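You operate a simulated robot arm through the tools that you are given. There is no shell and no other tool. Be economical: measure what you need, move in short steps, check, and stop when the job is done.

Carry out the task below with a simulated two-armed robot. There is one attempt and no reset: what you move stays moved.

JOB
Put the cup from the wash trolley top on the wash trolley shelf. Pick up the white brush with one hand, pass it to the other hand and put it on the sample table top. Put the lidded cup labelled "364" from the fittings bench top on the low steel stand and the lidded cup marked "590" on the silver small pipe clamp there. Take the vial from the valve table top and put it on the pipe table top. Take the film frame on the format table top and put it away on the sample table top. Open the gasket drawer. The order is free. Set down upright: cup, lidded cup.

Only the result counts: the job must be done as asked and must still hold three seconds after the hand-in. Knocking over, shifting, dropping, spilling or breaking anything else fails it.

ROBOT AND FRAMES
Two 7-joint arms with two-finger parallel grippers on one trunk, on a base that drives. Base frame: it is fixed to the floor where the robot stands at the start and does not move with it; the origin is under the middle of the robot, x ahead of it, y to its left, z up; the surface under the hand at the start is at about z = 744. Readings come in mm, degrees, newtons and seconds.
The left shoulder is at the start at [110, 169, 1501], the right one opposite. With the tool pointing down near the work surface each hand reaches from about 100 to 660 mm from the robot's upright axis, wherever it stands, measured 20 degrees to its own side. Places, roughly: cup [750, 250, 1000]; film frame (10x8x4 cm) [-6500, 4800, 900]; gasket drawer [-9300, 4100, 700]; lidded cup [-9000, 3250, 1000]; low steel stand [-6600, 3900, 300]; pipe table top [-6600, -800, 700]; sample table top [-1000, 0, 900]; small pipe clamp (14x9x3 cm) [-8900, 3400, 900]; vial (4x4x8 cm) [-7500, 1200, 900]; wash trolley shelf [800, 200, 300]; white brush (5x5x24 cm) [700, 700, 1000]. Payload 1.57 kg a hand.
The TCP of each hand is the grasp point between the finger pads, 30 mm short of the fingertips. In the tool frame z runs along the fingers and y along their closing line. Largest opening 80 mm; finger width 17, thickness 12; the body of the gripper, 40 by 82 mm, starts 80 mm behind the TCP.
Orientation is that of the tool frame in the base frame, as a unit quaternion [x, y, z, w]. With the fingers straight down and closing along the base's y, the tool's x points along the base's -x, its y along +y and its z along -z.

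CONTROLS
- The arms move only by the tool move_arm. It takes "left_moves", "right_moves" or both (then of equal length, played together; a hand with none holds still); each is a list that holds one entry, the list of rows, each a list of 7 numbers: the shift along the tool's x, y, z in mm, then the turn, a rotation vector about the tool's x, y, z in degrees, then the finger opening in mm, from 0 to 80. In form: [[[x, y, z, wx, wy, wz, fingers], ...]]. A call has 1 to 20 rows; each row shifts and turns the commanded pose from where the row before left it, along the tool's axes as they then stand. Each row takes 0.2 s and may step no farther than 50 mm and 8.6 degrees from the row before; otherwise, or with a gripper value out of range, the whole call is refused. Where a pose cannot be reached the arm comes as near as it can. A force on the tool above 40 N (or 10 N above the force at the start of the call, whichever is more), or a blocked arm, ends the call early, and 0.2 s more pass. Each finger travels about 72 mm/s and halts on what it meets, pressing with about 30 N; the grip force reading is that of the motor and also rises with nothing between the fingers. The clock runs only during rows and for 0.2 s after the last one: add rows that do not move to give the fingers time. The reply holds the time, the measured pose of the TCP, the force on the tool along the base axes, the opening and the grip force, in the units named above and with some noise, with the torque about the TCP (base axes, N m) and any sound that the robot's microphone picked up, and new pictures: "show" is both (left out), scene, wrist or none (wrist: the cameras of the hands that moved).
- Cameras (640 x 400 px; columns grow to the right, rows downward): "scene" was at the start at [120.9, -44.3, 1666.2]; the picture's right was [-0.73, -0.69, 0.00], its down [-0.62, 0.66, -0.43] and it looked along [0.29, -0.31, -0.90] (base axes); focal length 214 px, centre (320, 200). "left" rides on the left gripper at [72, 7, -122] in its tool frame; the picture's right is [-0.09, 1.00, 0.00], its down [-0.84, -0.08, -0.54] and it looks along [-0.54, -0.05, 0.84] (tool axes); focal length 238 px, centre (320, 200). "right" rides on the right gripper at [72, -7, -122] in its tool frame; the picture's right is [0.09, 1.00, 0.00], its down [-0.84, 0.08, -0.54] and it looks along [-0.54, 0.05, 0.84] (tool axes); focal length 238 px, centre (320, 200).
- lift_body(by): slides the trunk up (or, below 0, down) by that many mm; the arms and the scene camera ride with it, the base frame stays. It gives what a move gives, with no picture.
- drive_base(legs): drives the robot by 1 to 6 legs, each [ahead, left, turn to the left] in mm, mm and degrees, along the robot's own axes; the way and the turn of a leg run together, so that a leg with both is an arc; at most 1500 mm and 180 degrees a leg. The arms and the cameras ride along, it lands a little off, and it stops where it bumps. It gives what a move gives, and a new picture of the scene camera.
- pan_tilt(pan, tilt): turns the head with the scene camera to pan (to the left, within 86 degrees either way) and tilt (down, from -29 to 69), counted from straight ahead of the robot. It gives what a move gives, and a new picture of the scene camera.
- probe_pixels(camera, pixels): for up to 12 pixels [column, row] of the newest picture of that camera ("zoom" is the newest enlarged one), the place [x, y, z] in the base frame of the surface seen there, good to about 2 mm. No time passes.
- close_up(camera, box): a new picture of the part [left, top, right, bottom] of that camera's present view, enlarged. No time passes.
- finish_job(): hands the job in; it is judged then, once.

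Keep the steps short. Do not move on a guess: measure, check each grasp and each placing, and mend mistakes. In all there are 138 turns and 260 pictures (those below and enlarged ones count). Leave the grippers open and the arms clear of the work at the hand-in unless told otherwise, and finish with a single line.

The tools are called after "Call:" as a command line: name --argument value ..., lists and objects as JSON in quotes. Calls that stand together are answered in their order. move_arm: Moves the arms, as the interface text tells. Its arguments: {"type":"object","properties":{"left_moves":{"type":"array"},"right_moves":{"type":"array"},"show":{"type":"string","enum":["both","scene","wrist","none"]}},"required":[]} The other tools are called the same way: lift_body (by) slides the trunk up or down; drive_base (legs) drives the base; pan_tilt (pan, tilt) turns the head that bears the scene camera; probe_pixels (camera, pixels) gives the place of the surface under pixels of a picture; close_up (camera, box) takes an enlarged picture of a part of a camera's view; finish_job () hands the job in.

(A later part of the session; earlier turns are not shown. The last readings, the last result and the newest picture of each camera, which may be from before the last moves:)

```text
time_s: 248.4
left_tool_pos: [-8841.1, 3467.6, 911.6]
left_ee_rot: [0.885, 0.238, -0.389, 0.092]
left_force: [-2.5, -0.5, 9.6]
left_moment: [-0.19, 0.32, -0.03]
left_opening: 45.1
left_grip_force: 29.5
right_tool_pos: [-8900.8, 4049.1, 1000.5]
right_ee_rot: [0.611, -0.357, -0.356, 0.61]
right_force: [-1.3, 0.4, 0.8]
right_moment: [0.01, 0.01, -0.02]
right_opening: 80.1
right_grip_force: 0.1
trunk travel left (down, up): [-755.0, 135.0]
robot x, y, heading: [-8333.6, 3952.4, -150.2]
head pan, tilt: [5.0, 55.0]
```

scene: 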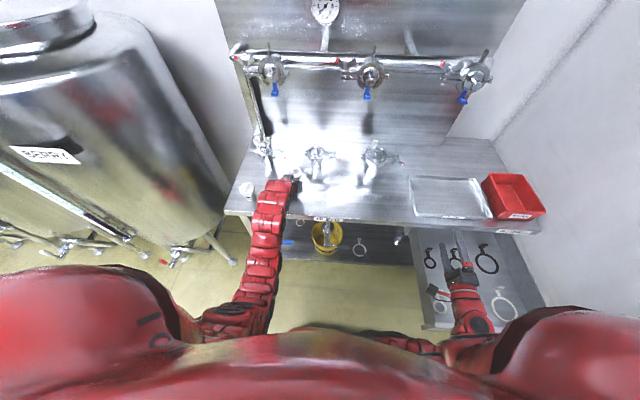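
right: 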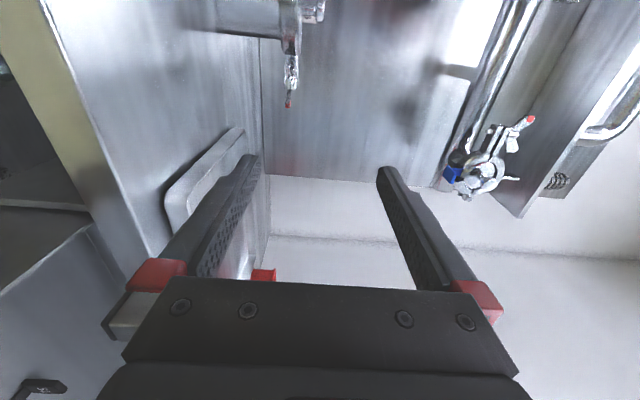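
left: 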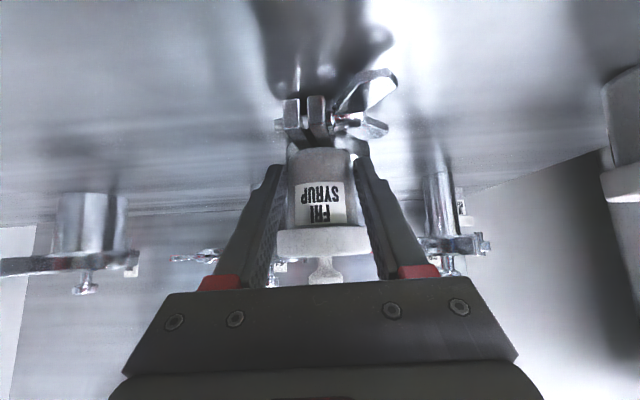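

Contact on the clamp (9.6 N). Open gently and withdraw.

Call:
move_arm --left_moves '[[[-0.7, 0, -0.7, 0, 0, 0, 46], [0, 0, 0, 0, 0, 0, 52], [0, 0, 0, 0, 0, 0, 80], [0, 0, 0, 0, 0, 0, 80], [0, 0, -20, 0, 0, 0, 80], [0, 0, -40, 0, 0, 0, 80], [0, 0, -40, 0, 0, 0, 80]]]'

```text
time_s: 250.0
left_tool_pos: [-8774.9, 3504.0, 979.2]
left_ee_rot: [0.886, 0.238, -0.387, 0.091]
left_force: [-0.2, 0.0, 1.3]
left_moment: [0.04, 0.0, -0.03]
left_opening: 79.9
left_grip_force: 0.0
right_tool_pos: [-8901.0, 4049.8, 1000.2]
right_ee_rot: [0.613, -0.357, -0.355, 0.609]
right_force: [-0.2, 0.4, 0.3]
right_moment: [-0.01, 0.01, 0.0]
right_opening: 80.0
right_grip_force: 0.0
trunk travel left (down, up): [-755.0, 135.0]
robot x, y, heading: [-8332.0, 3953.4, -150.4]
head pan, tilt: [5.0, 55.0]
```

scene: 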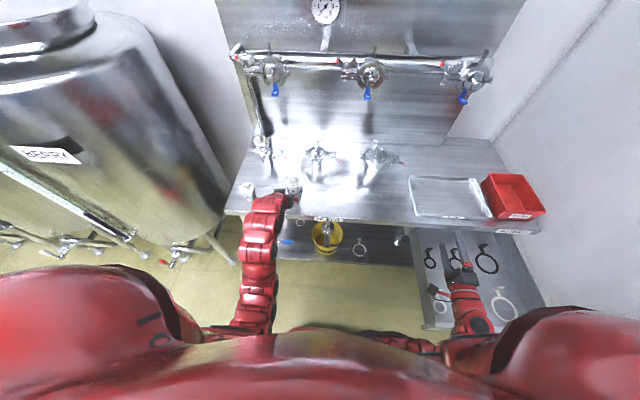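
left: 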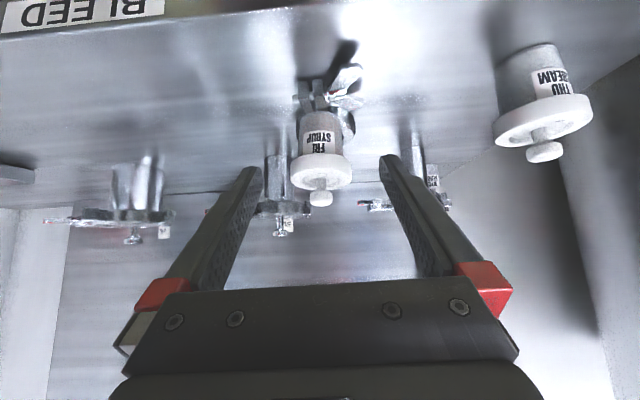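

"590" stands on the clamp. Now locate the "364" cup at the back-left.

Call:
close_up --camera "scene" --box '[240, 120, 300, 170]'

```text
8.00 times, centred on (270, 145) of scene
```

zoom: 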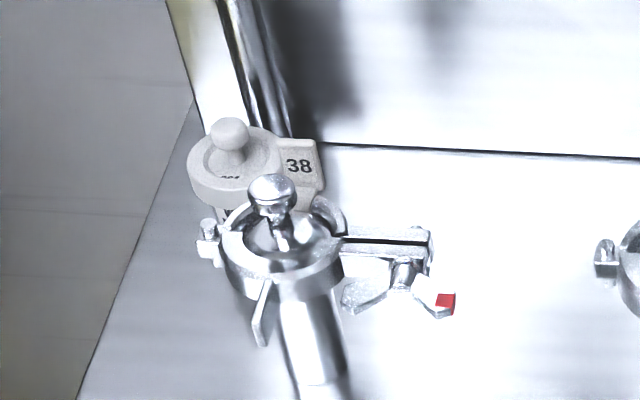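

Call:
probe_pixels --camera "zoom" --pixels '[[230, 130], [190, 165], [215, 175], [245, 185], [272, 160], [300, 168], [272, 185], [285, 255], [207, 240], [320, 230], [300, 320], [235, 300]]'

```text
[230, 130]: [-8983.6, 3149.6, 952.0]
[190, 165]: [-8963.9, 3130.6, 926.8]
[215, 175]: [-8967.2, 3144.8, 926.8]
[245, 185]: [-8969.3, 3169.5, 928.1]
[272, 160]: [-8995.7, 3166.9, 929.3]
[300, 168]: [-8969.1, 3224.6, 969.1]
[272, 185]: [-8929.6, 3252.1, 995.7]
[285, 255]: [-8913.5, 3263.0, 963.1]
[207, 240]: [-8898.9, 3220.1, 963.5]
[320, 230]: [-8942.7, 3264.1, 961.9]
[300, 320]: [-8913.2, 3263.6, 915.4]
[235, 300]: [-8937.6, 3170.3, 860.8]
```

Call:
probe_pixels --camera "scene" --pixels '[[150, 100], [200, 170], [90, 30], [160, 200], [215, 200], [185, 110], [120, 60], [225, 215], [240, 190], [60, 10]]'

```text
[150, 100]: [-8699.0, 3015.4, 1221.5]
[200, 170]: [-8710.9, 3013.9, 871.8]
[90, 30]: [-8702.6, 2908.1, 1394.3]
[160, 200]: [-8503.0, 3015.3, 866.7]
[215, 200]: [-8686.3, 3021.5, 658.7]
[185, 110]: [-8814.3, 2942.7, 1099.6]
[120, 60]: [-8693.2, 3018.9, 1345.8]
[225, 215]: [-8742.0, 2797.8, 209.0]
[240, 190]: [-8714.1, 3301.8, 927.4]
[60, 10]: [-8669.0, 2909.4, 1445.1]
```

Tank edge is at t≈6965, leaving room. Raise the left hand, yaw it 30° to the right so it passes clear of fixture 38, and shift the base ahead 200, left 150.

Call:
move_arm --left_moves '[[[-27, 0, -25, 0, 0, 0, 80], [-27, 0, -25, 0, 0, 0, 80], [-27, 0, -25, 0, 0, 0, 80], [0, 0, 0, 5.46, 0, 5.15, 80], [0, 0, 0, 5.46, 0, 5.15, 80], [0, 0, 0, 5.46, 0, 5.15, 80], [0, 0, 0, 5.46, 0, 5.15, 80]]]' --show "none"

Call:
drive_base --legs '[[0, 150, 0], [200, 0, 0]]'

Call:
close_up --camera "left" --box '[0, 0, 640, 400]'

```text
time_s: 251.6
left_tool_pos: [-8775.9, 3500.6, 1036.9]
left_ee_rot: [0.915, -0.002, -0.403, -0.009]
left_force: [0.0, 0.4, 0.0]
left_moment: [0.03, 0.02, -0.01]
left_opening: 80.0
left_grip_force: 0.0
left hand out of reach, approached as far as the arm can: row 2, 3
right_tool_pos: [-8900.3, 4046.8, 1000.1]
right_ee_rot: [0.612, -0.357, -0.355, 0.61]
right_force: [0.1, 0.2, -0.6]
right_moment: [0.0, -0.01, -0.05]
right_opening: 79.8
right_grip_force: 0.1
trunk travel left (down, up): [-755.0, 135.0]
robot x, y, heading: [-8333.3, 3948.5, -150.4]
head pan, tilt: [5.0, 55.0]
```

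```text
time_s: 254.1
left_tool_pos: [-8873.1, 3271.9, 1036.0]
left_ee_rot: [0.916, 0.002, -0.402, -0.008]
left_force: [-0.3, -0.6, 0.2]
left_moment: [-0.01, 0.05, -0.01]
left_opening: 80.0
left_grip_force: 0.0
right_tool_pos: [-9000.4, 3818.7, 999.9]
right_ee_rot: [0.612, -0.357, -0.355, 0.609]
right_force: [-1.0, 1.3, 0.3]
right_moment: [-0.04, 0.01, 0.03]
right_opening: 80.0
right_grip_force: 0.1
trunk travel left (down, up): [-755.0, 135.0]
robot x, y, heading: [-8429.9, 3724.2, -150.2]
head pan, tilt: [5.0, 55.0]
```

scene: 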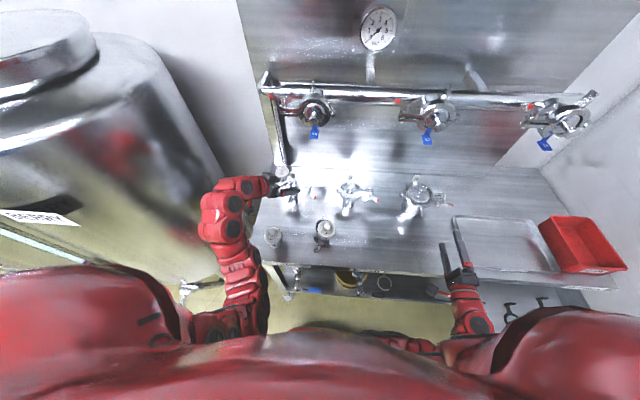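

```text
1.00 times, centred on (320, 200) of left (not enlarged: the box is as wide or as high as the picture)
```

zoom: 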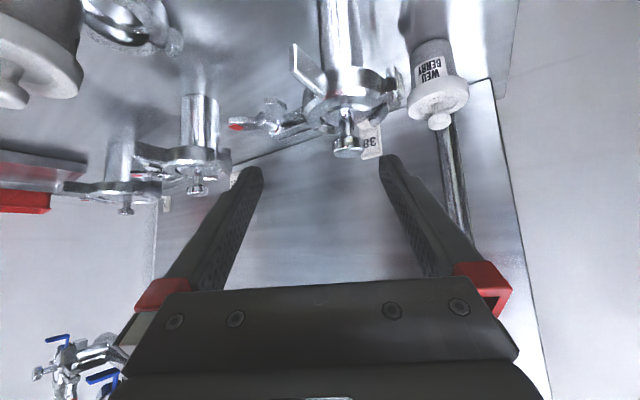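

Move 124 left, then 65 down to the pre-grasp and check the view.

Call:
move_arm --left_moves '[[[0, 41.3, 0, 0, 0, 0, 80], [0, 41.3, 0, 0, 0, 0, 80], [0, 41.3, 0, 0, 0, 0, 80], [24, 0, 22, 0, 0, 0, 80], [24, 0, 22, 0, 0, 0, 80], [0, 0, 0, 0, 0, 0, 80]]]' --show "wrist"

```text
time_s: 255.5
left_tool_pos: [-8872.0, 3148.2, 970.6]
left_ee_rot: [0.916, 0.0, -0.402, -0.01]
left_force: [0.6, 0.3, 0.2]
left_moment: [0.04, -0.01, -0.01]
left_opening: 80.0
left_grip_force: 0.0
right_tool_pos: [-9000.5, 3819.5, 1000.7]
right_ee_rot: [0.613, -0.357, -0.354, 0.61]
right_force: [0.9, -0.1, -0.8]
right_moment: [-0.01, -0.07, 0.03]
right_opening: 80.2
right_grip_force: 0.1
trunk travel left (down, up): [-755.0, 135.0]
robot x, y, heading: [-8430.5, 3724.7, -150.0]
head pan, tilt: [5.0, 55.0]
```

left: 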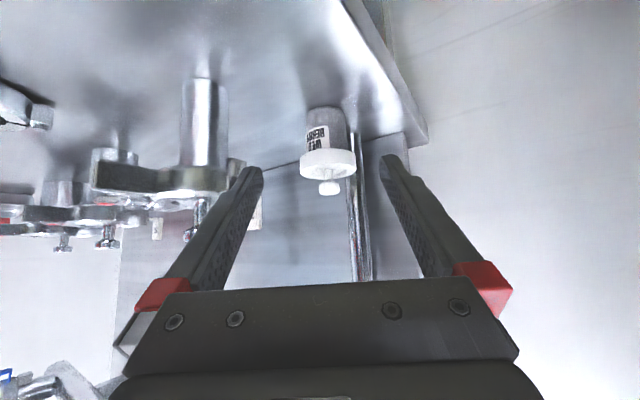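

Call:
probe_pixels --camera "left" --pixels '[[328, 189], [301, 168], [354, 170], [325, 157], [325, 120], [358, 190], [362, 240], [352, 140], [257, 218]]'

```text
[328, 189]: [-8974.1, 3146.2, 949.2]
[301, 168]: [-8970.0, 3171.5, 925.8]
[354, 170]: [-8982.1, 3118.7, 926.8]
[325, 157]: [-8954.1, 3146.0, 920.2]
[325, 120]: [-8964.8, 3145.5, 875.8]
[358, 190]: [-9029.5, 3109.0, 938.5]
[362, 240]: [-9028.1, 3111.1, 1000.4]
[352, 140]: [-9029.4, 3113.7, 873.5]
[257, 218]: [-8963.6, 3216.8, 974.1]
```

Call:
move_arm --left_moves '[[[-3.3, 2.7, 0, 0, 0, 0, 80], [0, 0, 41, 0, 0, 0, 80], [0, 0, 41, 0, 0, 0, 80], [0, 0, 40.7, 0, 0, 0, 80], [0, 0, 0, 0, 0, 0, 80]]]' --show "wrist"

```text
time_s: 256.7
left_tool_pos: [-8966.5, 3147.2, 887.4]
left_ee_rot: [0.915, 0.0, -0.403, -0.009]
left_force: [0.1, 0.6, -0.2]
left_moment: [-0.03, 0.0, 0.01]
left_opening: 79.9
left_grip_force: 0.0
right_tool_pos: [-8999.5, 3819.2, 999.9]
right_ee_rot: [0.613, -0.357, -0.355, 0.609]
right_force: [1.1, 0.6, -0.1]
right_moment: [0.0, 0.0, 0.0]
right_opening: 80.1
right_grip_force: 0.1
trunk travel left (down, up): [-755.0, 135.0]
robot x, y, heading: [-8430.8, 3723.6, -150.1]
head pan, tilt: [5.0, 55.0]
```

left: 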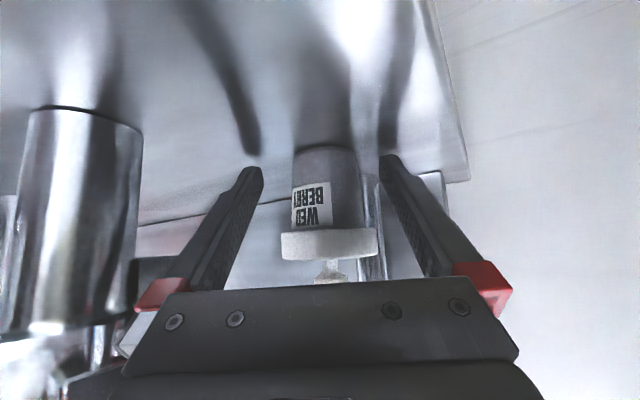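

Call:
move_arm --left_moves '[[[-1.5, 2, -1.4, 0, 0, 0, 80], [0, 0, 0, 0, 0, 0, 60], [0, 0, 0, 0, 0, 0, 40], [0, 0, 0, 0, 0, 0, 20], [0, 0, 0, 0, 0, 0, 20], [0, 0, 0, 0, 0, 0, 20]]]' --show "wrist"

```text
time_s: 258.1
left_tool_pos: [-8967.2, 3145.8, 889.7]
left_ee_rot: [0.915, 0.0, -0.403, -0.009]
left_force: [-0.2, -0.1, 2.2]
left_moment: [-0.05, 0.02, 0.04]
left_opening: 45.4
left_grip_force: 30.0
right_tool_pos: [-8999.4, 3821.5, 999.4]
right_ee_rot: [0.612, -0.357, -0.354, 0.61]
right_force: [0.6, -0.1, -0.6]
right_moment: [0.05, -0.02, -0.02]
right_opening: 79.8
right_grip_force: 0.1
trunk travel left (down, up): [-755.0, 135.0]
robot x, y, heading: [-8429.4, 3723.9, -150.2]
head pan, tilt: [5.0, 55.0]
```

left: 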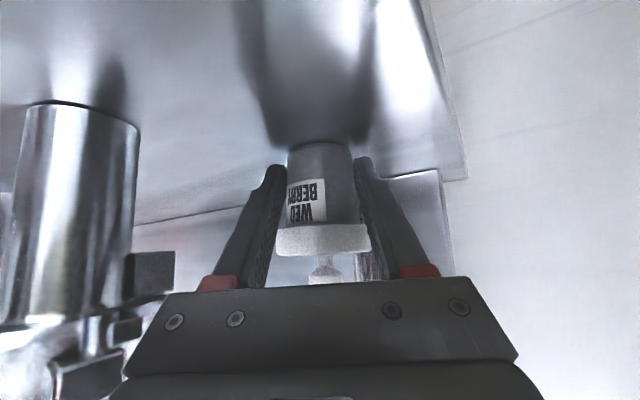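

Gripped (45.4 mm). Lift using the trunk, then back the base away.

Call:
lift_body --by 120

Call:
close_up --camera "left" --box '[0, 0, 640, 400]'

```text
time_s: 259.6
left_tool_pos: [-8966.2, 3147.4, 1010.1]
left_ee_rot: [0.916, 0.0, -0.401, -0.009]
left_force: [0.7, 0.4, -1.4]
left_moment: [0.01, 0.01, 0.01]
left_opening: 45.2
left_grip_force: 29.6
right_tool_pos: [-9000.2, 3819.4, 1120.1]
right_ee_rot: [0.613, -0.356, -0.355, 0.61]
right_force: [-0.1, 0.1, 0.5]
right_moment: [0.0, -0.01, -0.01]
right_opening: 80.1
right_grip_force: 0.1
trunk travel left (down, up): [-875.0, 15.0]
robot x, y, heading: [-8431.2, 3725.0, -150.0]
head pan, tilt: [5.0, 55.0]
```

```text
1.00 times, centred on (320, 200) of left (not enlarged: the box is as wide or as high as the picture)
```

zoom: 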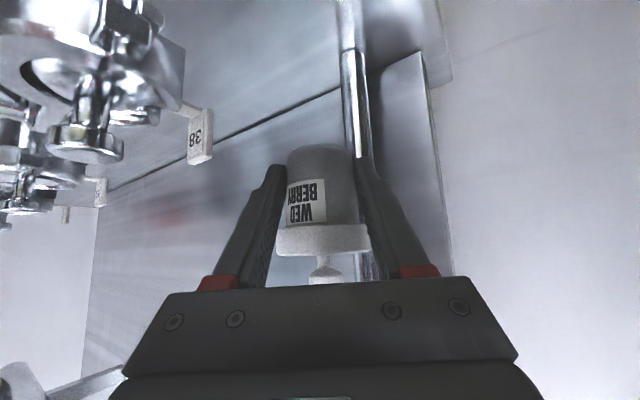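

Cup is up. Back off 650, turn around towards the low stand, and look.

Call:
drive_base --legs '[[-650, 0, 0], [0, 0, 100], [0, 0, 50]]'

Call:
pan_tilt --pan 0 --tilt 40

```text
time_s: 269.8
left_tool_pos: [-7113.7, 4306.2, 1009.1]
left_ee_rot: [0.225, 0.887, -0.108, 0.388]
left_force: [0.3, -1.0, 0.0]
left_moment: [0.01, -0.02, -0.02]
left_opening: 45.0
left_grip_force: 29.4
right_tool_pos: [-7403.3, 3697.3, 1119.6]
right_ee_rot: [0.496, 0.506, 0.504, 0.494]
right_force: [-0.3, -0.5, 0.0]
right_moment: [0.0, -0.03, -0.01]
right_opening: 80.1
right_grip_force: 0.0
trunk travel left (down, up): [-875.0, 15.0]
robot x, y, heading: [-7859.4, 4055.6, 1.3]
head pan, tilt: [5.0, 55.0]
```

scene: 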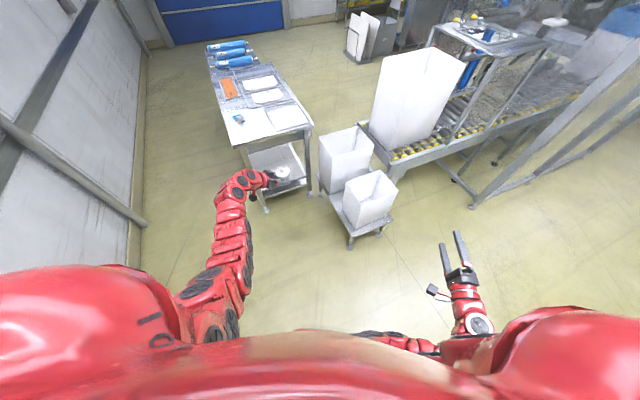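

```text
time_s: 270.6
left_tool_pos: [-7113.5, 4306.6, 1009.6]
left_ee_rot: [0.223, 0.888, -0.107, 0.387]
left_force: [0.1, -0.1, -1.1]
left_moment: [0.0, 0.02, 0.03]
left_opening: 45.1
left_grip_force: 29.9
right_tool_pos: [-7403.4, 3698.0, 1120.0]
right_ee_rot: [0.496, 0.507, 0.505, 0.493]
right_force: [0.1, -0.3, -0.2]
right_moment: [-0.01, -0.01, 0.0]
right_opening: 80.2
right_grip_force: 0.0
trunk travel left (down, up): [-875.0, 15.0]
robot x, y, heading: [-7858.8, 4052.6, 1.6]
head pan, tilt: [0.0, 40.0]
```

scene: 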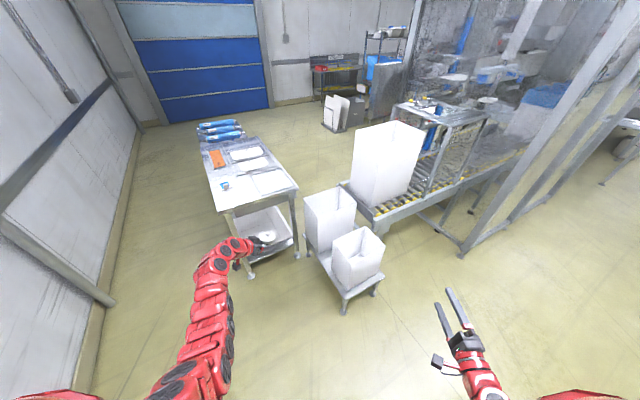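

Call:
close_up --camera "scene" --box '[290, 180, 400, 325]'

Call:
probe_pixels --camera "scene" --pixels '[[320, 270], [330, 283], [345, 297], [312, 245], [326, 262], [365, 288], [383, 272], [349, 286], [331, 270], [317, 255], [308, 237], [355, 230]]'

```text
2.76 times, centred on (345, 252) of scene
```

zoom: 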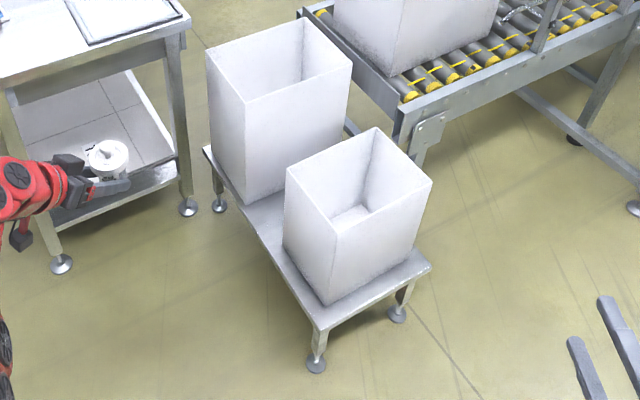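

```text
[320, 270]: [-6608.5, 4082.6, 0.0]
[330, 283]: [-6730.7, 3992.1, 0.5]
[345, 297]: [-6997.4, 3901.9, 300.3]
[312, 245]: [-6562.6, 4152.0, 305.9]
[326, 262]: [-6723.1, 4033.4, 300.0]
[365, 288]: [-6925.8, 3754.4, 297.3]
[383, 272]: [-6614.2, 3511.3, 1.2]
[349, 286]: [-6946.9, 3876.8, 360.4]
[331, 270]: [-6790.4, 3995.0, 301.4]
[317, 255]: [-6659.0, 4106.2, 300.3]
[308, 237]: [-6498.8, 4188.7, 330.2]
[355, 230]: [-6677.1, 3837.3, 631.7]
```

Call:
probe_pixels --camera "zoom" --pixels '[[255, 205], [270, 200], [280, 195], [284, 185], [262, 225], [275, 235], [283, 250], [283, 215], [290, 270], [248, 200], [245, 185], [284, 230]]'

```text
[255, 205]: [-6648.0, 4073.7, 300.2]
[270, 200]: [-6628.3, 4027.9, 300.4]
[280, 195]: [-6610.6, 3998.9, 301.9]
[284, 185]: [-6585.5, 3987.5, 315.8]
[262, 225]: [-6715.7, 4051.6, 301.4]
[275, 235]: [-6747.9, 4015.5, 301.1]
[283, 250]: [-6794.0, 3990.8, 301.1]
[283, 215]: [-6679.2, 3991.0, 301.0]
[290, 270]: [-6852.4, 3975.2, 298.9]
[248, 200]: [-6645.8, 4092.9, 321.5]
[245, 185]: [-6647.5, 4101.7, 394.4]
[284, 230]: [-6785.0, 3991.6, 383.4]
```

Stand top z=300; between the bins is a 150 mm gap (s −3709…−3860) at its near edge. I place the cup there at s −3785, t 6838. Turn to heading 300 and stand off.

Call:
drive_base --legs '[[0, 0, -61.5], [-50, 830, 0]]'

Call:
move_arm --left_moves '[[[0, 0, 0, -5.5, 0, -5.1, 20], [0, 0, 0, -5.5, 0, -5.1, 20], [0, 0, 0, -5.5, 0, -5.1, 20], [0, 0, 0, -5.5, 0, -5.1, 20]]]' --show "none"

Call:
pan_tilt --pan 10 --tilt 50

```text
time_s: 277.7
left_tool_pos: [-6585.2, 3993.3, 1009.6]
left_ee_rot: [0.642, 0.653, -0.288, 0.28]
left_force: [0.0, -0.3, -0.2]
left_moment: [-0.01, 0.02, 0.02]
left_opening: 45.0
left_grip_force: 30.2
right_tool_pos: [-7259.0, 3950.8, 1120.6]
right_ee_rot: [0.684, 0.187, 0.185, 0.681]
right_force: [0.0, 0.5, 0.7]
right_moment: [-0.01, -0.02, 0.01]
right_opening: 79.9
right_grip_force: 0.0
trunk travel left (down, up): [-875.0, 15.0]
robot x, y, heading: [-7170.1, 4520.9, -59.4]
head pan, tilt: [0.0, 40.0]
```

scene: 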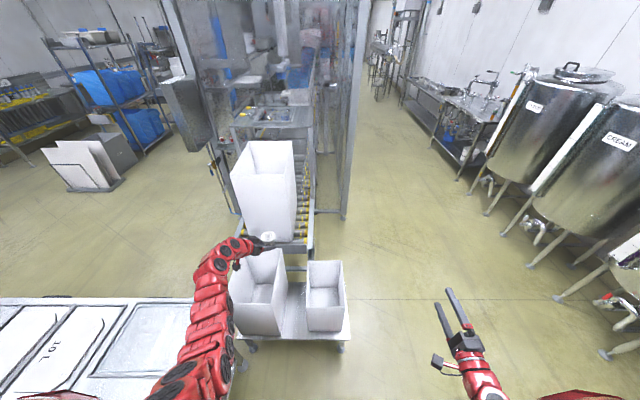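

```text
time_s: 278.7
left_tool_pos: [-6586.2, 3994.5, 1009.6]
left_ee_rot: [0.451, 0.799, -0.204, 0.342]
left_force: [0.2, -0.6, -1.2]
left_moment: [0.06, 0.04, -0.02]
left_opening: 44.9
left_grip_force: 29.9
right_tool_pos: [-7258.5, 3950.3, 1119.6]
right_ee_rot: [0.683, 0.186, 0.186, 0.681]
right_force: [-0.2, 0.1, -0.3]
right_moment: [-0.02, 0.05, 0.03]
right_opening: 80.1
right_grip_force: 0.1
trunk travel left (down, up): [-875.0, 15.0]
robot x, y, heading: [-7169.6, 4519.9, -59.3]
head pan, tilt: [0.0, 40.0]
```

```text
time_s: 279.4
left_tool_pos: [-6585.2, 3992.7, 1010.0]
left_ee_rot: [0.453, 0.798, -0.205, 0.341]
left_force: [-0.2, 0.1, 0.1]
left_moment: [0.05, 0.01, 0.02]
left_opening: 44.9
left_grip_force: 29.8
right_tool_pos: [-7258.1, 3948.9, 1119.4]
right_ee_rot: [0.683, 0.186, 0.185, 0.681]
right_force: [0.0, 0.1, -0.2]
right_moment: [-0.03, 0.02, 0.02]
right_opening: 79.9
right_grip_force: 0.1
trunk travel left (down, up): [-875.0, 15.0]
robot x, y, heading: [-7169.5, 4522.8, -59.4]
head pan, tilt: [10.0, 50.0]
```

scene: 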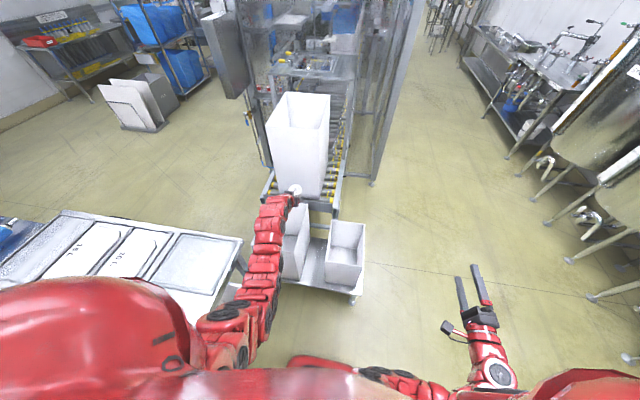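

Back 230 and right 79, then lower the trunk 640.

Call:
drive_base --legs '[[-230, -79, -0.6]]'

Call:
lift_body --by -400

Call:
lift_body --by -220

Call:
pan_tilt --pan 15 --tilt 35

```text
time_s: 281.2
left_tool_pos: [-6773.7, 4140.2, 1009.1]
left_ee_rot: [0.458, 0.795, -0.207, 0.34]
left_force: [-0.1, -0.4, -0.7]
left_moment: [0.01, -0.01, 0.01]
left_opening: 45.1
left_grip_force: 30.1
right_tool_pos: [-7448.3, 4107.5, 1120.1]
right_ee_rot: [0.685, 0.182, 0.181, 0.682]
right_force: [0.2, 0.4, -1.0]
right_moment: [0.03, -0.04, 0.01]
right_opening: 79.9
right_grip_force: 0.0
trunk travel left (down, up): [-875.0, 15.0]
robot x, y, heading: [-7353.0, 4678.6, -60.3]
head pan, tilt: [10.0, 50.0]
```

scene: 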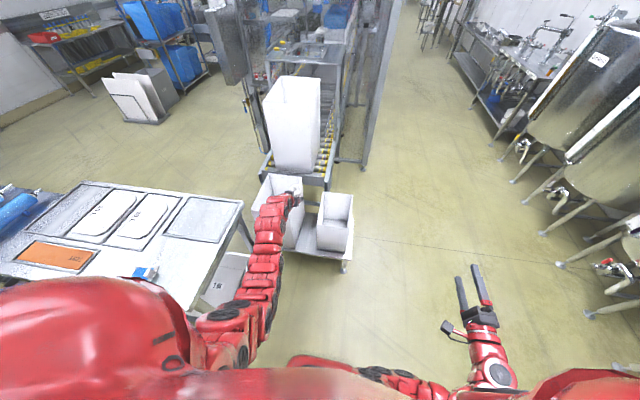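

```text
time_s: 285.0
left_tool_pos: [-6774.0, 4140.7, 609.2]
left_ee_rot: [0.457, 0.795, -0.206, 0.341]
left_force: [-0.5, 0.3, -0.4]
left_moment: [-0.01, 0.02, 0.0]
left_opening: 45.2
left_grip_force: 30.0
right_tool_pos: [-7448.4, 4108.2, 719.6]
right_ee_rot: [0.685, 0.181, 0.181, 0.682]
right_force: [-0.4, 0.0, 0.2]
right_moment: [-0.02, -0.04, -0.01]
right_opening: 80.1
right_grip_force: 0.1
trunk travel left (down, up): [-475.0, 415.0]
robot x, y, heading: [-7352.0, 4680.5, -60.1]
head pan, tilt: [10.0, 50.0]
```

```text
time_s: 287.4
left_tool_pos: [-6773.3, 4141.6, 389.5]
left_ee_rot: [0.457, 0.795, -0.206, 0.34]
left_force: [-0.3, 0.5, -1.0]
left_moment: [0.02, 0.04, 0.02]
left_opening: 45.2
left_grip_force: 29.8
right_tool_pos: [-7447.8, 4106.7, 499.3]
right_ee_rot: [0.686, 0.181, 0.181, 0.682]
right_force: [0.3, 0.4, 0.4]
right_moment: [-0.02, -0.03, 0.02]
right_opening: 79.9
right_grip_force: 0.0
trunk travel left (down, up): [-255.0, 635.0]
robot x, y, heading: [-7351.9, 4677.7, -59.7]
head pan, tilt: [10.0, 50.0]
```

```text
time_s: 288.1
left_tool_pos: [-6775.5, 4141.8, 388.6]
left_ee_rot: [0.458, 0.795, -0.206, 0.341]
left_force: [0.3, -0.2, -0.9]
left_moment: [0.02, 0.02, -0.01]
left_opening: 45.1
left_grip_force: 30.2
right_tool_pos: [-7448.6, 4108.9, 499.9]
right_ee_rot: [0.685, 0.181, 0.18, 0.682]
right_force: [-0.7, 0.5, 0.1]
right_moment: [0.02, 0.04, -0.03]
right_opening: 80.0
right_grip_force: 0.1
trunk travel left (down, up): [-255.0, 635.0]
robot x, y, heading: [-7350.5, 4676.3, -60.0]
head pan, tilt: [15.0, 35.0]
```

scene: 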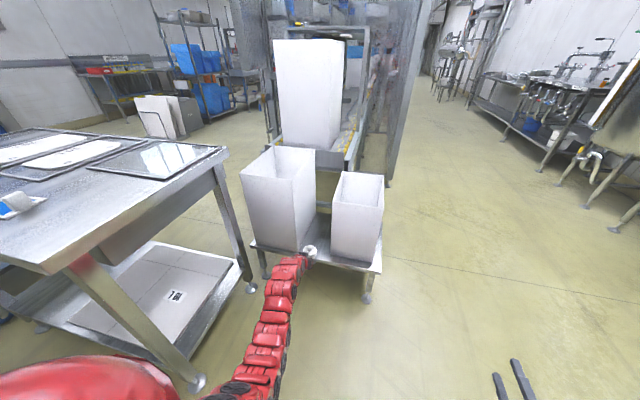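

Call:
move_arm --left_moves '[[[-17, 3.8, 38, 0, 0, 0, 20], [-17, 3.8, 38, 0, 0, 0, 20], [-17, 3.8, 38, 0, 0, 0, 20], [0, 0, 0, 0, 0, 0, 20]]]'

```text
time_s: 289.1
left_tool_pos: [-6729.1, 4079.7, 362.0]
left_ee_rot: [0.457, 0.795, -0.206, 0.341]
left_force: [0.7, -0.5, -1.1]
left_moment: [0.01, 0.01, 0.01]
left_opening: 44.8
left_grip_force: 30.0
left hand out of reach, approached as far as the arm can: row 3
right_tool_pos: [-7447.4, 4107.5, 500.0]
right_ee_rot: [0.685, 0.182, 0.18, 0.682]
right_force: [0.6, -0.3, 0.1]
right_moment: [0.02, 0.0, 0.0]
right_opening: 80.0
right_grip_force: 0.1
trunk travel left (down, up): [-255.0, 635.0]
robot x, y, heading: [-7354.6, 4680.3, -60.1]
head pan, tilt: [15.0, 35.0]
```

scene: 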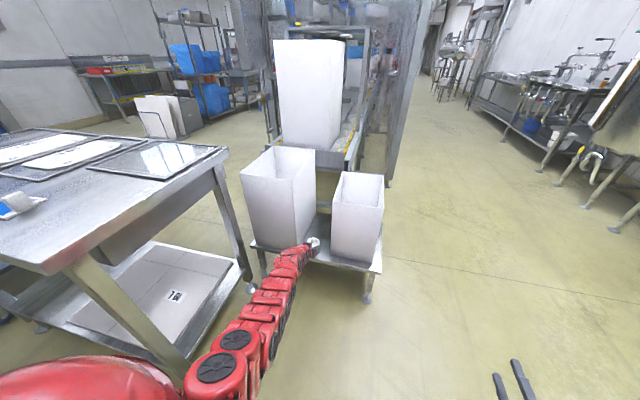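
left: 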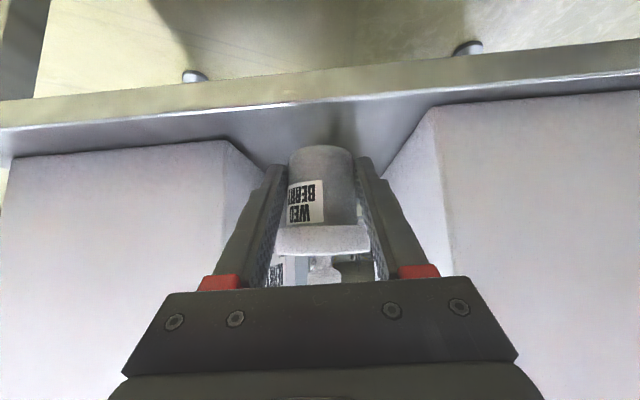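

Call:
drive_base --legs '[[45, 0, 0]]'

Call:
close_up --camera "left" --box '[0, 0, 640, 400]'

```text
time_s: 290.0
left_tool_pos: [-6706.2, 4038.8, 361.6]
left_ee_rot: [0.458, 0.795, -0.207, 0.34]
left_force: [0.8, -0.3, -0.8]
left_moment: [0.0, 0.02, 0.04]
left_opening: 45.2
left_grip_force: 29.8
right_tool_pos: [-7425.3, 4068.9, 500.0]
right_ee_rot: [0.685, 0.182, 0.182, 0.681]
right_force: [0.6, 0.3, 0.1]
right_moment: [-0.02, 0.0, -0.01]
right_opening: 79.8
right_grip_force: 0.1
trunk travel left (down, up): [-255.0, 635.0]
robot x, y, heading: [-7328.9, 4637.7, -60.4]
head pan, tilt: [15.0, 35.0]
```

scene: 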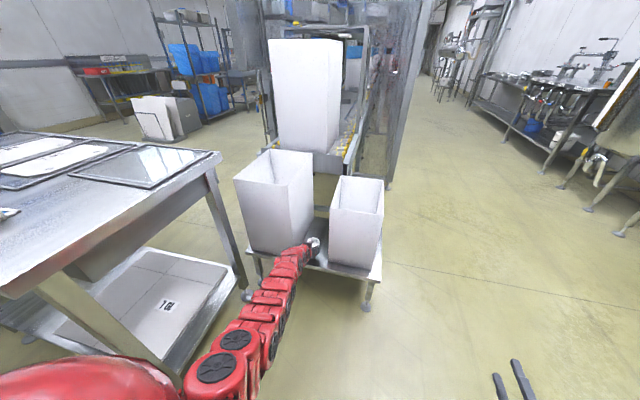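

```text
1.00 times, centred on (320, 200) of left (not enlarged: the box is as wide or as high as the picture)
```

zoom: 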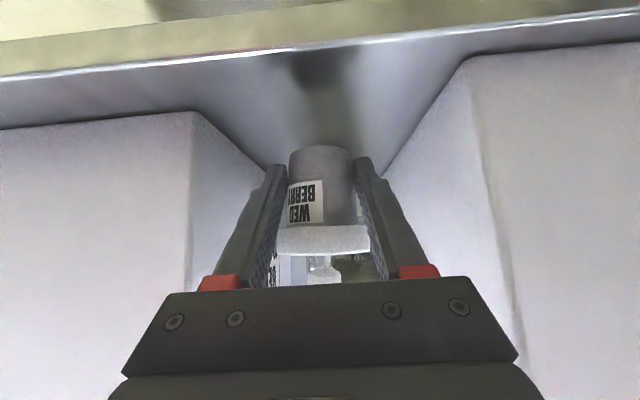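

Positioned in the gap. Lower with the trunk 30 mm.

Call:
lift_body --by -30

```text
time_s: 290.8
left_tool_pos: [-6707.1, 4039.0, 331.4]
left_ee_rot: [0.457, 0.795, -0.206, 0.341]
left_force: [-0.5, 0.8, -0.4]
left_moment: [0.05, 0.01, -0.01]
left_opening: 44.8
left_grip_force: 29.6
right_tool_pos: [-7424.8, 4069.1, 469.4]
right_ee_rot: [0.686, 0.182, 0.18, 0.682]
right_force: [0.4, 0.0, 0.4]
right_moment: [0.03, 0.02, -0.01]
right_opening: 80.1
right_grip_force: 0.1
trunk travel left (down, up): [-225.0, 665.0]
robot x, y, heading: [-7331.1, 4633.8, -60.0]
head pan, tilt: [15.0, 35.0]
```

Call:
lift_body --by -2.5

Call:
lift_body --by -1.5

```text
time_s: 291.3
left_tool_pos: [-6706.3, 4038.8, 329.4]
left_ee_rot: [0.458, 0.795, -0.206, 0.34]
left_force: [0.8, -0.5, 1.3]
left_moment: [-0.07, 0.0, 0.0]
left_opening: 45.1
left_grip_force: 30.0
right_tool_pos: [-7425.0, 4068.9, 466.9]
right_ee_rot: [0.685, 0.183, 0.181, 0.682]
right_force: [0.1, -0.6, -1.1]
right_moment: [-0.01, 0.0, 0.01]
right_opening: 79.9
right_grip_force: 0.0
trunk travel left (down, up): [-222.0, 668.0]
robot x, y, heading: [-7331.2, 4638.5, -60.4]
head pan, tilt: [15.0, 35.0]
```

```text
time_s: 291.8
left_tool_pos: [-6706.6, 4039.0, 329.5]
left_ee_rot: [0.457, 0.794, -0.207, 0.342]
left_force: [-0.4, -0.1, 6.4]
left_moment: [-0.29, 0.04, -0.04]
left_opening: 44.9
left_grip_force: 29.5
right_tool_pos: [-7426.1, 4068.3, 466.4]
right_ee_rot: [0.685, 0.182, 0.182, 0.681]
right_force: [0.2, -0.4, 0.2]
right_moment: [-0.01, 0.0, -0.02]
right_opening: 79.9
right_grip_force: 0.0
trunk travel left (down, up): [-221.0, 669.0]
robot x, y, heading: [-7329.3, 4638.4, -60.4]
head pan, tilt: [15.0, 35.0]
```

Contact 6 N. Open and withdraw along the tool.

Call:
move_arm --left_moves '[[[0, 0, 0, 0, 0, 0, 50], [0, 0, 0, 0, 0, 0, 72], [0, 0, 0, 0, 0, 0, 74], [0, 0, 0, 0, 0, 0, 74], [0, 0, -20, 0, 0, 0, 74], [0, 0, -40, 0, 0, 0, 74], [0, 0, -40, 0, 0, 0, 74], [0, 0, -40, 0, 0, 0, 74]]]'

```text
time_s: 293.6
left_tool_pos: [-6755.8, 4128.5, 424.2]
left_ee_rot: [0.457, 0.795, -0.207, 0.341]
left_force: [-0.3, 0.7, -0.1]
left_moment: [-0.05, 0.03, 0.0]
left_opening: 73.9
left_grip_force: 0.0
right_tool_pos: [-7426.4, 4068.0, 466.5]
right_ee_rot: [0.685, 0.182, 0.181, 0.682]
right_force: [-0.5, 0.2, 0.6]
right_moment: [0.0, -0.01, 0.03]
right_opening: 80.2
right_grip_force: 0.0
trunk travel left (down, up): [-221.0, 669.0]
robot x, y, heading: [-7330.6, 4640.3, -60.0]
head pan, tilt: [15.0, 35.0]
```

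scene: 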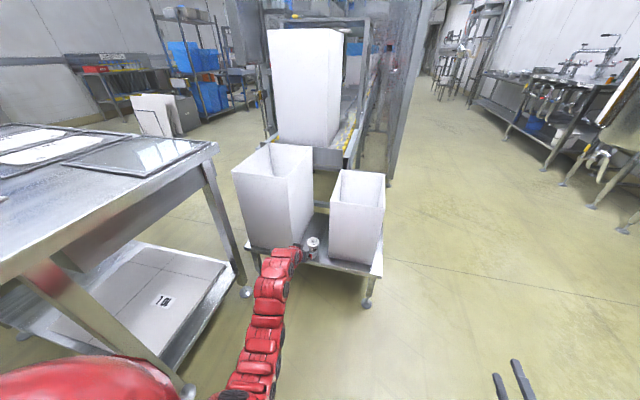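
left: 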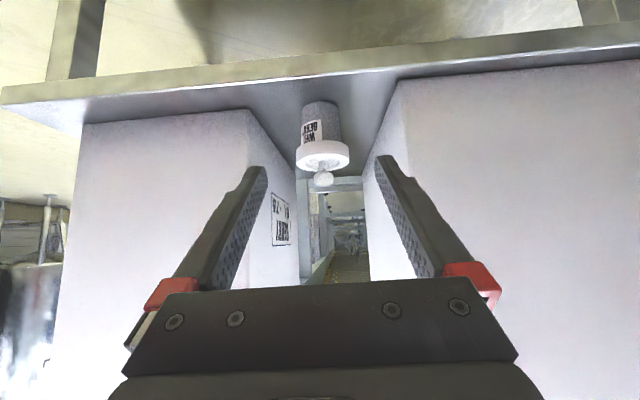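

"364" stands on the low stand. Raise, then head down the aisle to the valve table; probe clearances first.

Call:
probe_pixels --camera "scene" --pixels '[[388, 187], [365, 305], [615, 228], [540, 172], [430, 75], [475, 115], [455, 60], [520, 80], [400, 120], [560, 85]]'

Call:
drive_base --legs '[[-150, 0, 0]]'

Call:
lift_body --by 400

Call:
lift_body --by 200

```text
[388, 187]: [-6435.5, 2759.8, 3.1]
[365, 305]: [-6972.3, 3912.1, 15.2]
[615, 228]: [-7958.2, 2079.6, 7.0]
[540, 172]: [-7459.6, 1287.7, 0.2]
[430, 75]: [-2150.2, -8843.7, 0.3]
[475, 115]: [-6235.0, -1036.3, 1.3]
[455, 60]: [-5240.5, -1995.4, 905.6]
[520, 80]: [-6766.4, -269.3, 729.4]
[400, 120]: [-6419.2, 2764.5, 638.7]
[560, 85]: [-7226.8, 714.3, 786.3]
```

```text
time_s: 295.0
left_tool_pos: [-6832.8, 4256.9, 424.1]
left_ee_rot: [0.458, 0.795, -0.206, 0.34]
left_force: [-0.1, 0.8, -0.8]
left_moment: [0.01, 0.0, 0.01]
left_opening: 74.0
left_grip_force: 0.1
right_tool_pos: [-7501.7, 4198.6, 465.9]
right_ee_rot: [0.685, 0.181, 0.18, 0.682]
right_force: [-0.6, 0.1, 1.0]
right_moment: [0.02, 0.01, 0.0]
right_opening: 80.1
right_grip_force: 0.1
trunk travel left (down, up): [-221.0, 669.0]
robot x, y, heading: [-7399.9, 4765.8, -60.1]
head pan, tilt: [15.0, 35.0]
```

scene: 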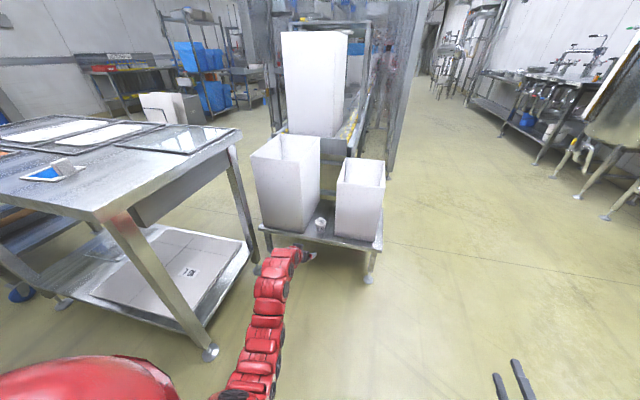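

```text
time_s: 298.8
left_tool_pos: [-6831.8, 4256.8, 823.1]
left_ee_rot: [0.459, 0.794, -0.207, 0.34]
left_force: [0.4, 0.2, 0.5]
left_moment: [0.02, -0.03, 0.0]
left_opening: 73.8
left_grip_force: 0.1
right_tool_pos: [-7500.6, 4198.9, 865.3]
right_ee_rot: [0.685, 0.182, 0.18, 0.682]
right_force: [-0.8, 0.2, 0.2]
right_moment: [-0.04, -0.02, -0.01]
right_opening: 80.2
right_grip_force: 0.0
trunk travel left (down, up): [-621.0, 269.0]
robot x, y, heading: [-7407.7, 4770.1, -60.5]
head pan, tilt: [15.0, 35.0]
```

```text
time_s: 301.0
left_tool_pos: [-6831.3, 4255.4, 1024.7]
left_ee_rot: [0.458, 0.795, -0.207, 0.341]
left_force: [-0.1, 0.2, -0.6]
left_moment: [0.02, 0.03, 0.03]
left_opening: 74.2
left_grip_force: 0.1
right_tool_pos: [-7501.0, 4198.3, 1065.1]
right_ee_rot: [0.686, 0.181, 0.18, 0.682]
right_force: [0.3, 0.5, -0.1]
right_moment: [0.0, -0.01, 0.03]
right_opening: 80.0
right_grip_force: 0.1
trunk travel left (down, up): [-821.0, 69.0]
robot x, y, heading: [-7402.5, 4767.5, -60.5]
head pan, tilt: [15.0, 35.0]
```

Call:
drive_base --legs '[[0, -850, 0.5], [1490, 0, 0], [1490, 0, 0], [0, 0, -90]]'

Call:
pan_tilt --pan 0 --tilt 35

```text
time_s: 323.2
left_tool_pos: [-7062.0, 1205.2, 1023.5]
left_ee_rot: [0.881, 0.257, -0.385, 0.102]
left_force: [-0.5, -0.3, -0.2]
left_moment: [-0.05, -0.03, 0.0]
left_opening: 73.9
left_grip_force: 0.1
right_tool_pos: [-7147.6, 1872.0, 1065.4]
right_ee_rot: [0.62, -0.345, -0.342, 0.617]
right_force: [-0.6, -0.3, 0.1]
right_moment: [-0.04, 0.01, -0.02]
right_opening: 79.8
right_grip_force: 0.1
trunk travel left (down, up): [-821.0, 69.0]
robot x, y, heading: [-6572.8, 1798.3, -148.2]
head pan, tilt: [15.0, 35.0]
```

scene: 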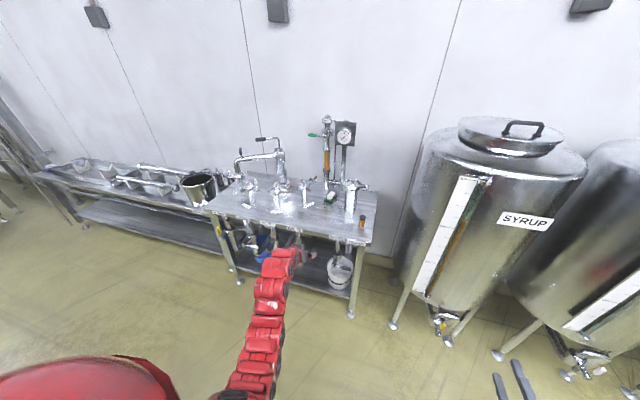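

```text
time_s: 324.0
left_tool_pos: [-7061.5, 1204.7, 1024.6]
left_ee_rot: [0.881, 0.257, -0.384, 0.102]
left_force: [-0.1, 0.3, -0.3]
left_moment: [0.02, -0.01, 0.02]
left_opening: 74.0
left_grip_force: 0.2
right_tool_pos: [-7147.5, 1871.2, 1066.6]
right_ee_rot: [0.62, -0.344, -0.342, 0.617]
right_force: [0.1, 0.4, -0.5]
right_moment: [-0.03, 0.0, 0.01]
right_opening: 80.0
right_grip_force: 0.0
trunk travel left (down, up): [-821.0, 69.0]
robot x, y, heading: [-6572.4, 1797.7, -147.6]
head pan, tilt: [0.0, 35.0]
```

scene: 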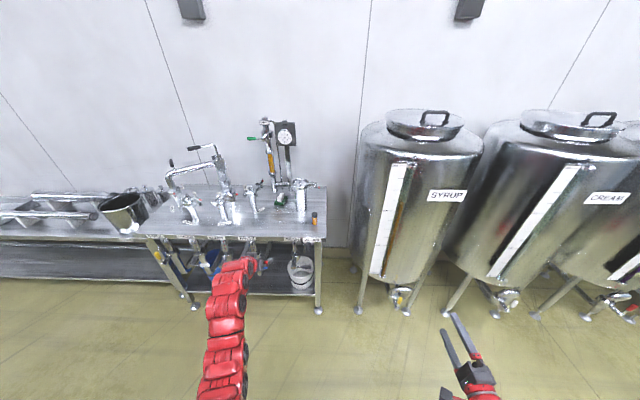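

Call:
close_up --camera "scene" --box '[280, 190, 340, 245]'

Call:
probe_pixels --camera "zoom" --pixels '[[345, 185], [345, 215], [345, 250], [345, 280], [325, 250], [365, 250], [345, 310], [300, 270], [270, 150], [420, 260]]'

Call:
close_up --camera "scene" --box '[0, 150, 240, 300]'

Call:
probe_pixels --camera "scene" --pixels '[[130, 245], [80, 230], [60, 235], [95, 215], [20, 220], [110, 265], [125, 215], [160, 235], [100, 235], [60, 225]]'

```text
7.27 times, centred on (310, 218) of scene
```

zoom: 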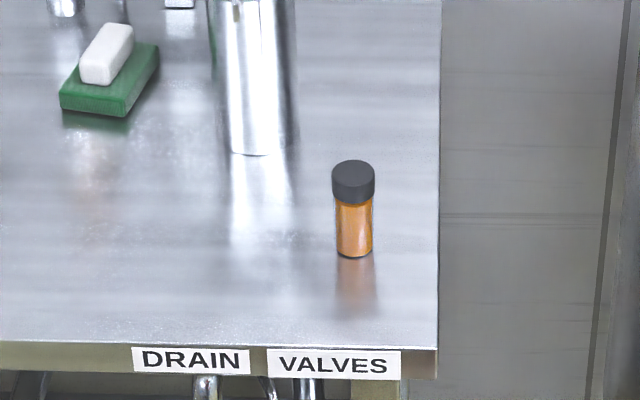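

```text
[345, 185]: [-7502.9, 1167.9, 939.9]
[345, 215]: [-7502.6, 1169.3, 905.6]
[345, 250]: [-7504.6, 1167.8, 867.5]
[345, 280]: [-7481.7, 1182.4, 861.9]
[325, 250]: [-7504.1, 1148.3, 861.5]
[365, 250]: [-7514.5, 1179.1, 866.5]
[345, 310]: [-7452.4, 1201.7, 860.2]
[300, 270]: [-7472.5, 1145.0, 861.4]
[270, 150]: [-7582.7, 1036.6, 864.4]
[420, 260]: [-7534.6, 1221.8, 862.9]
```

```text
2.67 times, centred on (120, 225) of scene
```

zoom: 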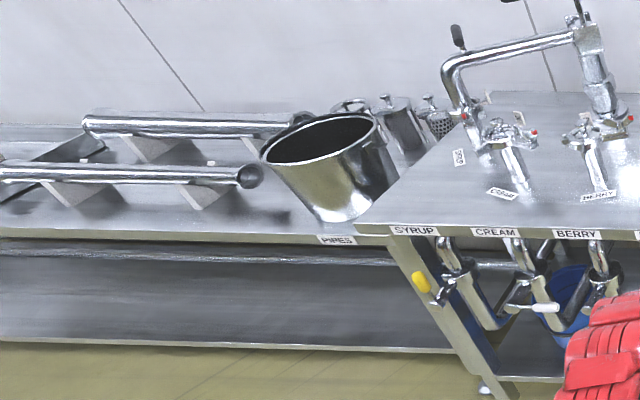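

```text
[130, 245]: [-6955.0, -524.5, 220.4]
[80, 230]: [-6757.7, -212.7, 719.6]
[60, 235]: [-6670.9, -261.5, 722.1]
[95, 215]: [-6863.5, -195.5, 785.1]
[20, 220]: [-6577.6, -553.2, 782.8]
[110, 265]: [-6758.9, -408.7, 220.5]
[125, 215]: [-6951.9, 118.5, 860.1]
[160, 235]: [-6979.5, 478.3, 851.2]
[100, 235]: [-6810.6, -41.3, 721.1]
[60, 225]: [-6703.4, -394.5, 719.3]
```

Vial at (-7518,1158), base z 861, top 945. Drive so that the left hand lines up before it.

Call:
drive_base --legs '[[0, 0, -2.4], [333, -157, 0]]'

Call:
move_arm --left_moves '[[[20, 0, 19, 0, 0, 0, 80], [20, 0, 19, 0, 0, 0, 80], [0, 0, 0, 0, 0, 0, 80]]]' --show "wrist"

```text
time_s: 326.8
left_tool_pos: [-7453.5, 1193.3, 1024.8]
left_ee_rot: [0.886, 0.239, -0.387, 0.095]
left_force: [0.7, 1.1, 0.3]
left_moment: [0.01, -0.05, -0.02]
left_opening: 73.8
left_grip_force: 0.0
right_tool_pos: [-7513.5, 1863.7, 1065.0]
right_ee_rot: [0.613, -0.356, -0.354, 0.609]
right_force: [-0.2, 0.1, 0.4]
right_moment: [0.0, -0.03, -0.01]
right_opening: 80.0
right_grip_force: 0.1
trunk travel left (down, up): [-821.0, 69.0]
robot x, y, heading: [-6944.7, 1767.4, -150.1]
head pan, tilt: [0.0, 35.0]
```

scene: 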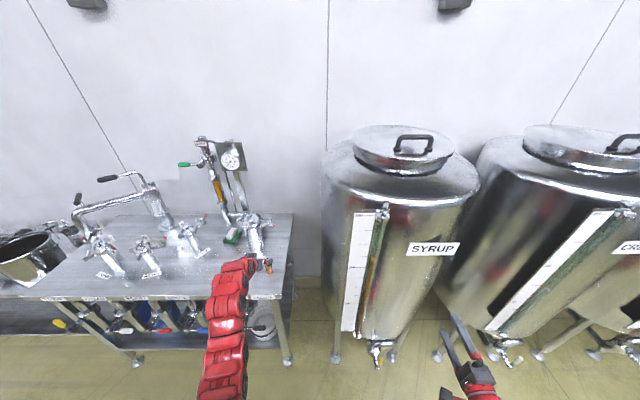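

```text
time_s: 327.6
left_tool_pos: [-7455.7, 1194.1, 969.7]
left_ee_rot: [0.886, 0.239, -0.386, 0.095]
left_force: [-0.3, -0.7, 0.0]
left_moment: [-0.03, -0.03, -0.01]
left_opening: 80.2
left_grip_force: 0.1
right_tool_pos: [-7513.4, 1864.1, 1065.6]
right_ee_rot: [0.613, -0.357, -0.353, 0.61]
right_force: [-0.6, 0.5, 0.6]
right_moment: [-0.03, -0.01, 0.03]
right_opening: 79.8
right_grip_force: 0.1
trunk travel left (down, up): [-821.0, 69.0]
robot x, y, heading: [-6942.2, 1767.4, -150.3]
head pan, tilt: [0.0, 35.0]
```

left: 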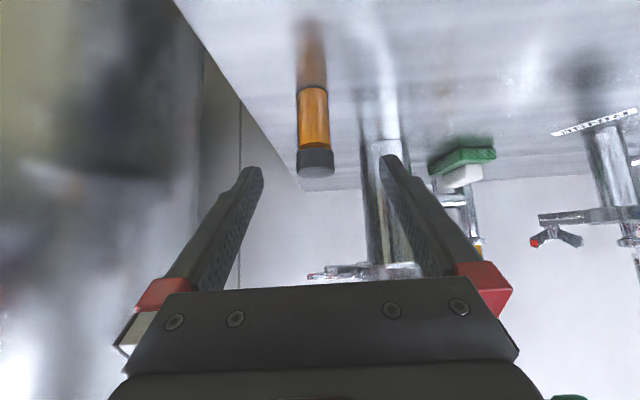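

Call:
probe_pixels --camera "left" --pixels '[[315, 160], [314, 120], [313, 95], [300, 160], [332, 160], [316, 174], [380, 120], [375, 200], [405, 270]]'

```text
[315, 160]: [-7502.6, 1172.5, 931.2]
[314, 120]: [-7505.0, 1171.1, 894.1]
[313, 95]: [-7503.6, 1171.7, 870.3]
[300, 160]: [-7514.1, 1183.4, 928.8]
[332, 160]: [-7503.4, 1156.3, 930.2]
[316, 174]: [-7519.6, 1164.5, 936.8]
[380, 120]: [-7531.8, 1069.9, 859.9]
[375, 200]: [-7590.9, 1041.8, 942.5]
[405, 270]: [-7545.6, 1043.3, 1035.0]
```

Call:
move_arm --left_moves '[[[11.9, -4.6, 0, 0, 0, 0, 80], [0, 0, 33, 0, 0, 0, 80], [0, 0, 32, 0, 0, 0, 80], [0, 0, 31.8, 0, 0, 0, 80], [0, 0, 0, 0, 0, 0, 80], [0, 0, 0, 0, 0, 0, 50], [0, 0, 0, 0, 0, 0, 30], [0, 0, 0, 0, 0, 0, 15], [0, 0, 0, 0, 0, 0, 15], [0, 0, 0, 0, 0, 0, 15]]]' --show "wrist"

```text
time_s: 329.8
left_tool_pos: [-7513.5, 1166.4, 894.2]
left_ee_rot: [0.885, 0.239, -0.387, 0.095]
left_force: [-0.6, -0.3, 1.1]
left_moment: [0.02, -0.03, -0.02]
left_opening: 32.4
left_grip_force: 30.0
right_tool_pos: [-7513.8, 1864.0, 1065.6]
right_ee_rot: [0.613, -0.356, -0.354, 0.61]
right_force: [0.3, 0.5, -0.8]
right_moment: [-0.03, -0.04, 0.02]
right_opening: 79.7
right_grip_force: 0.0
trunk travel left (down, up): [-821.0, 69.0]
robot x, y, heading: [-6943.5, 1769.1, -150.2]
head pan, tilt: [0.0, 35.0]
```

left: 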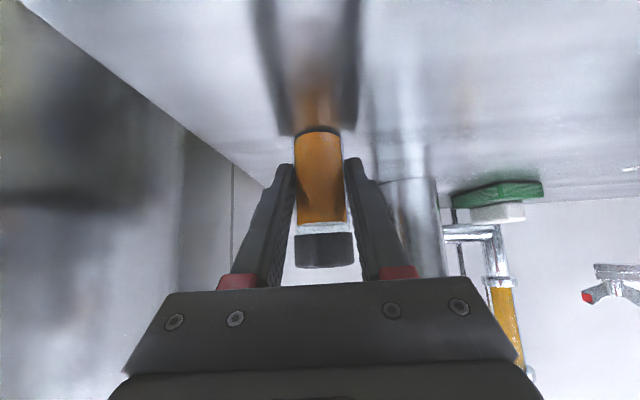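

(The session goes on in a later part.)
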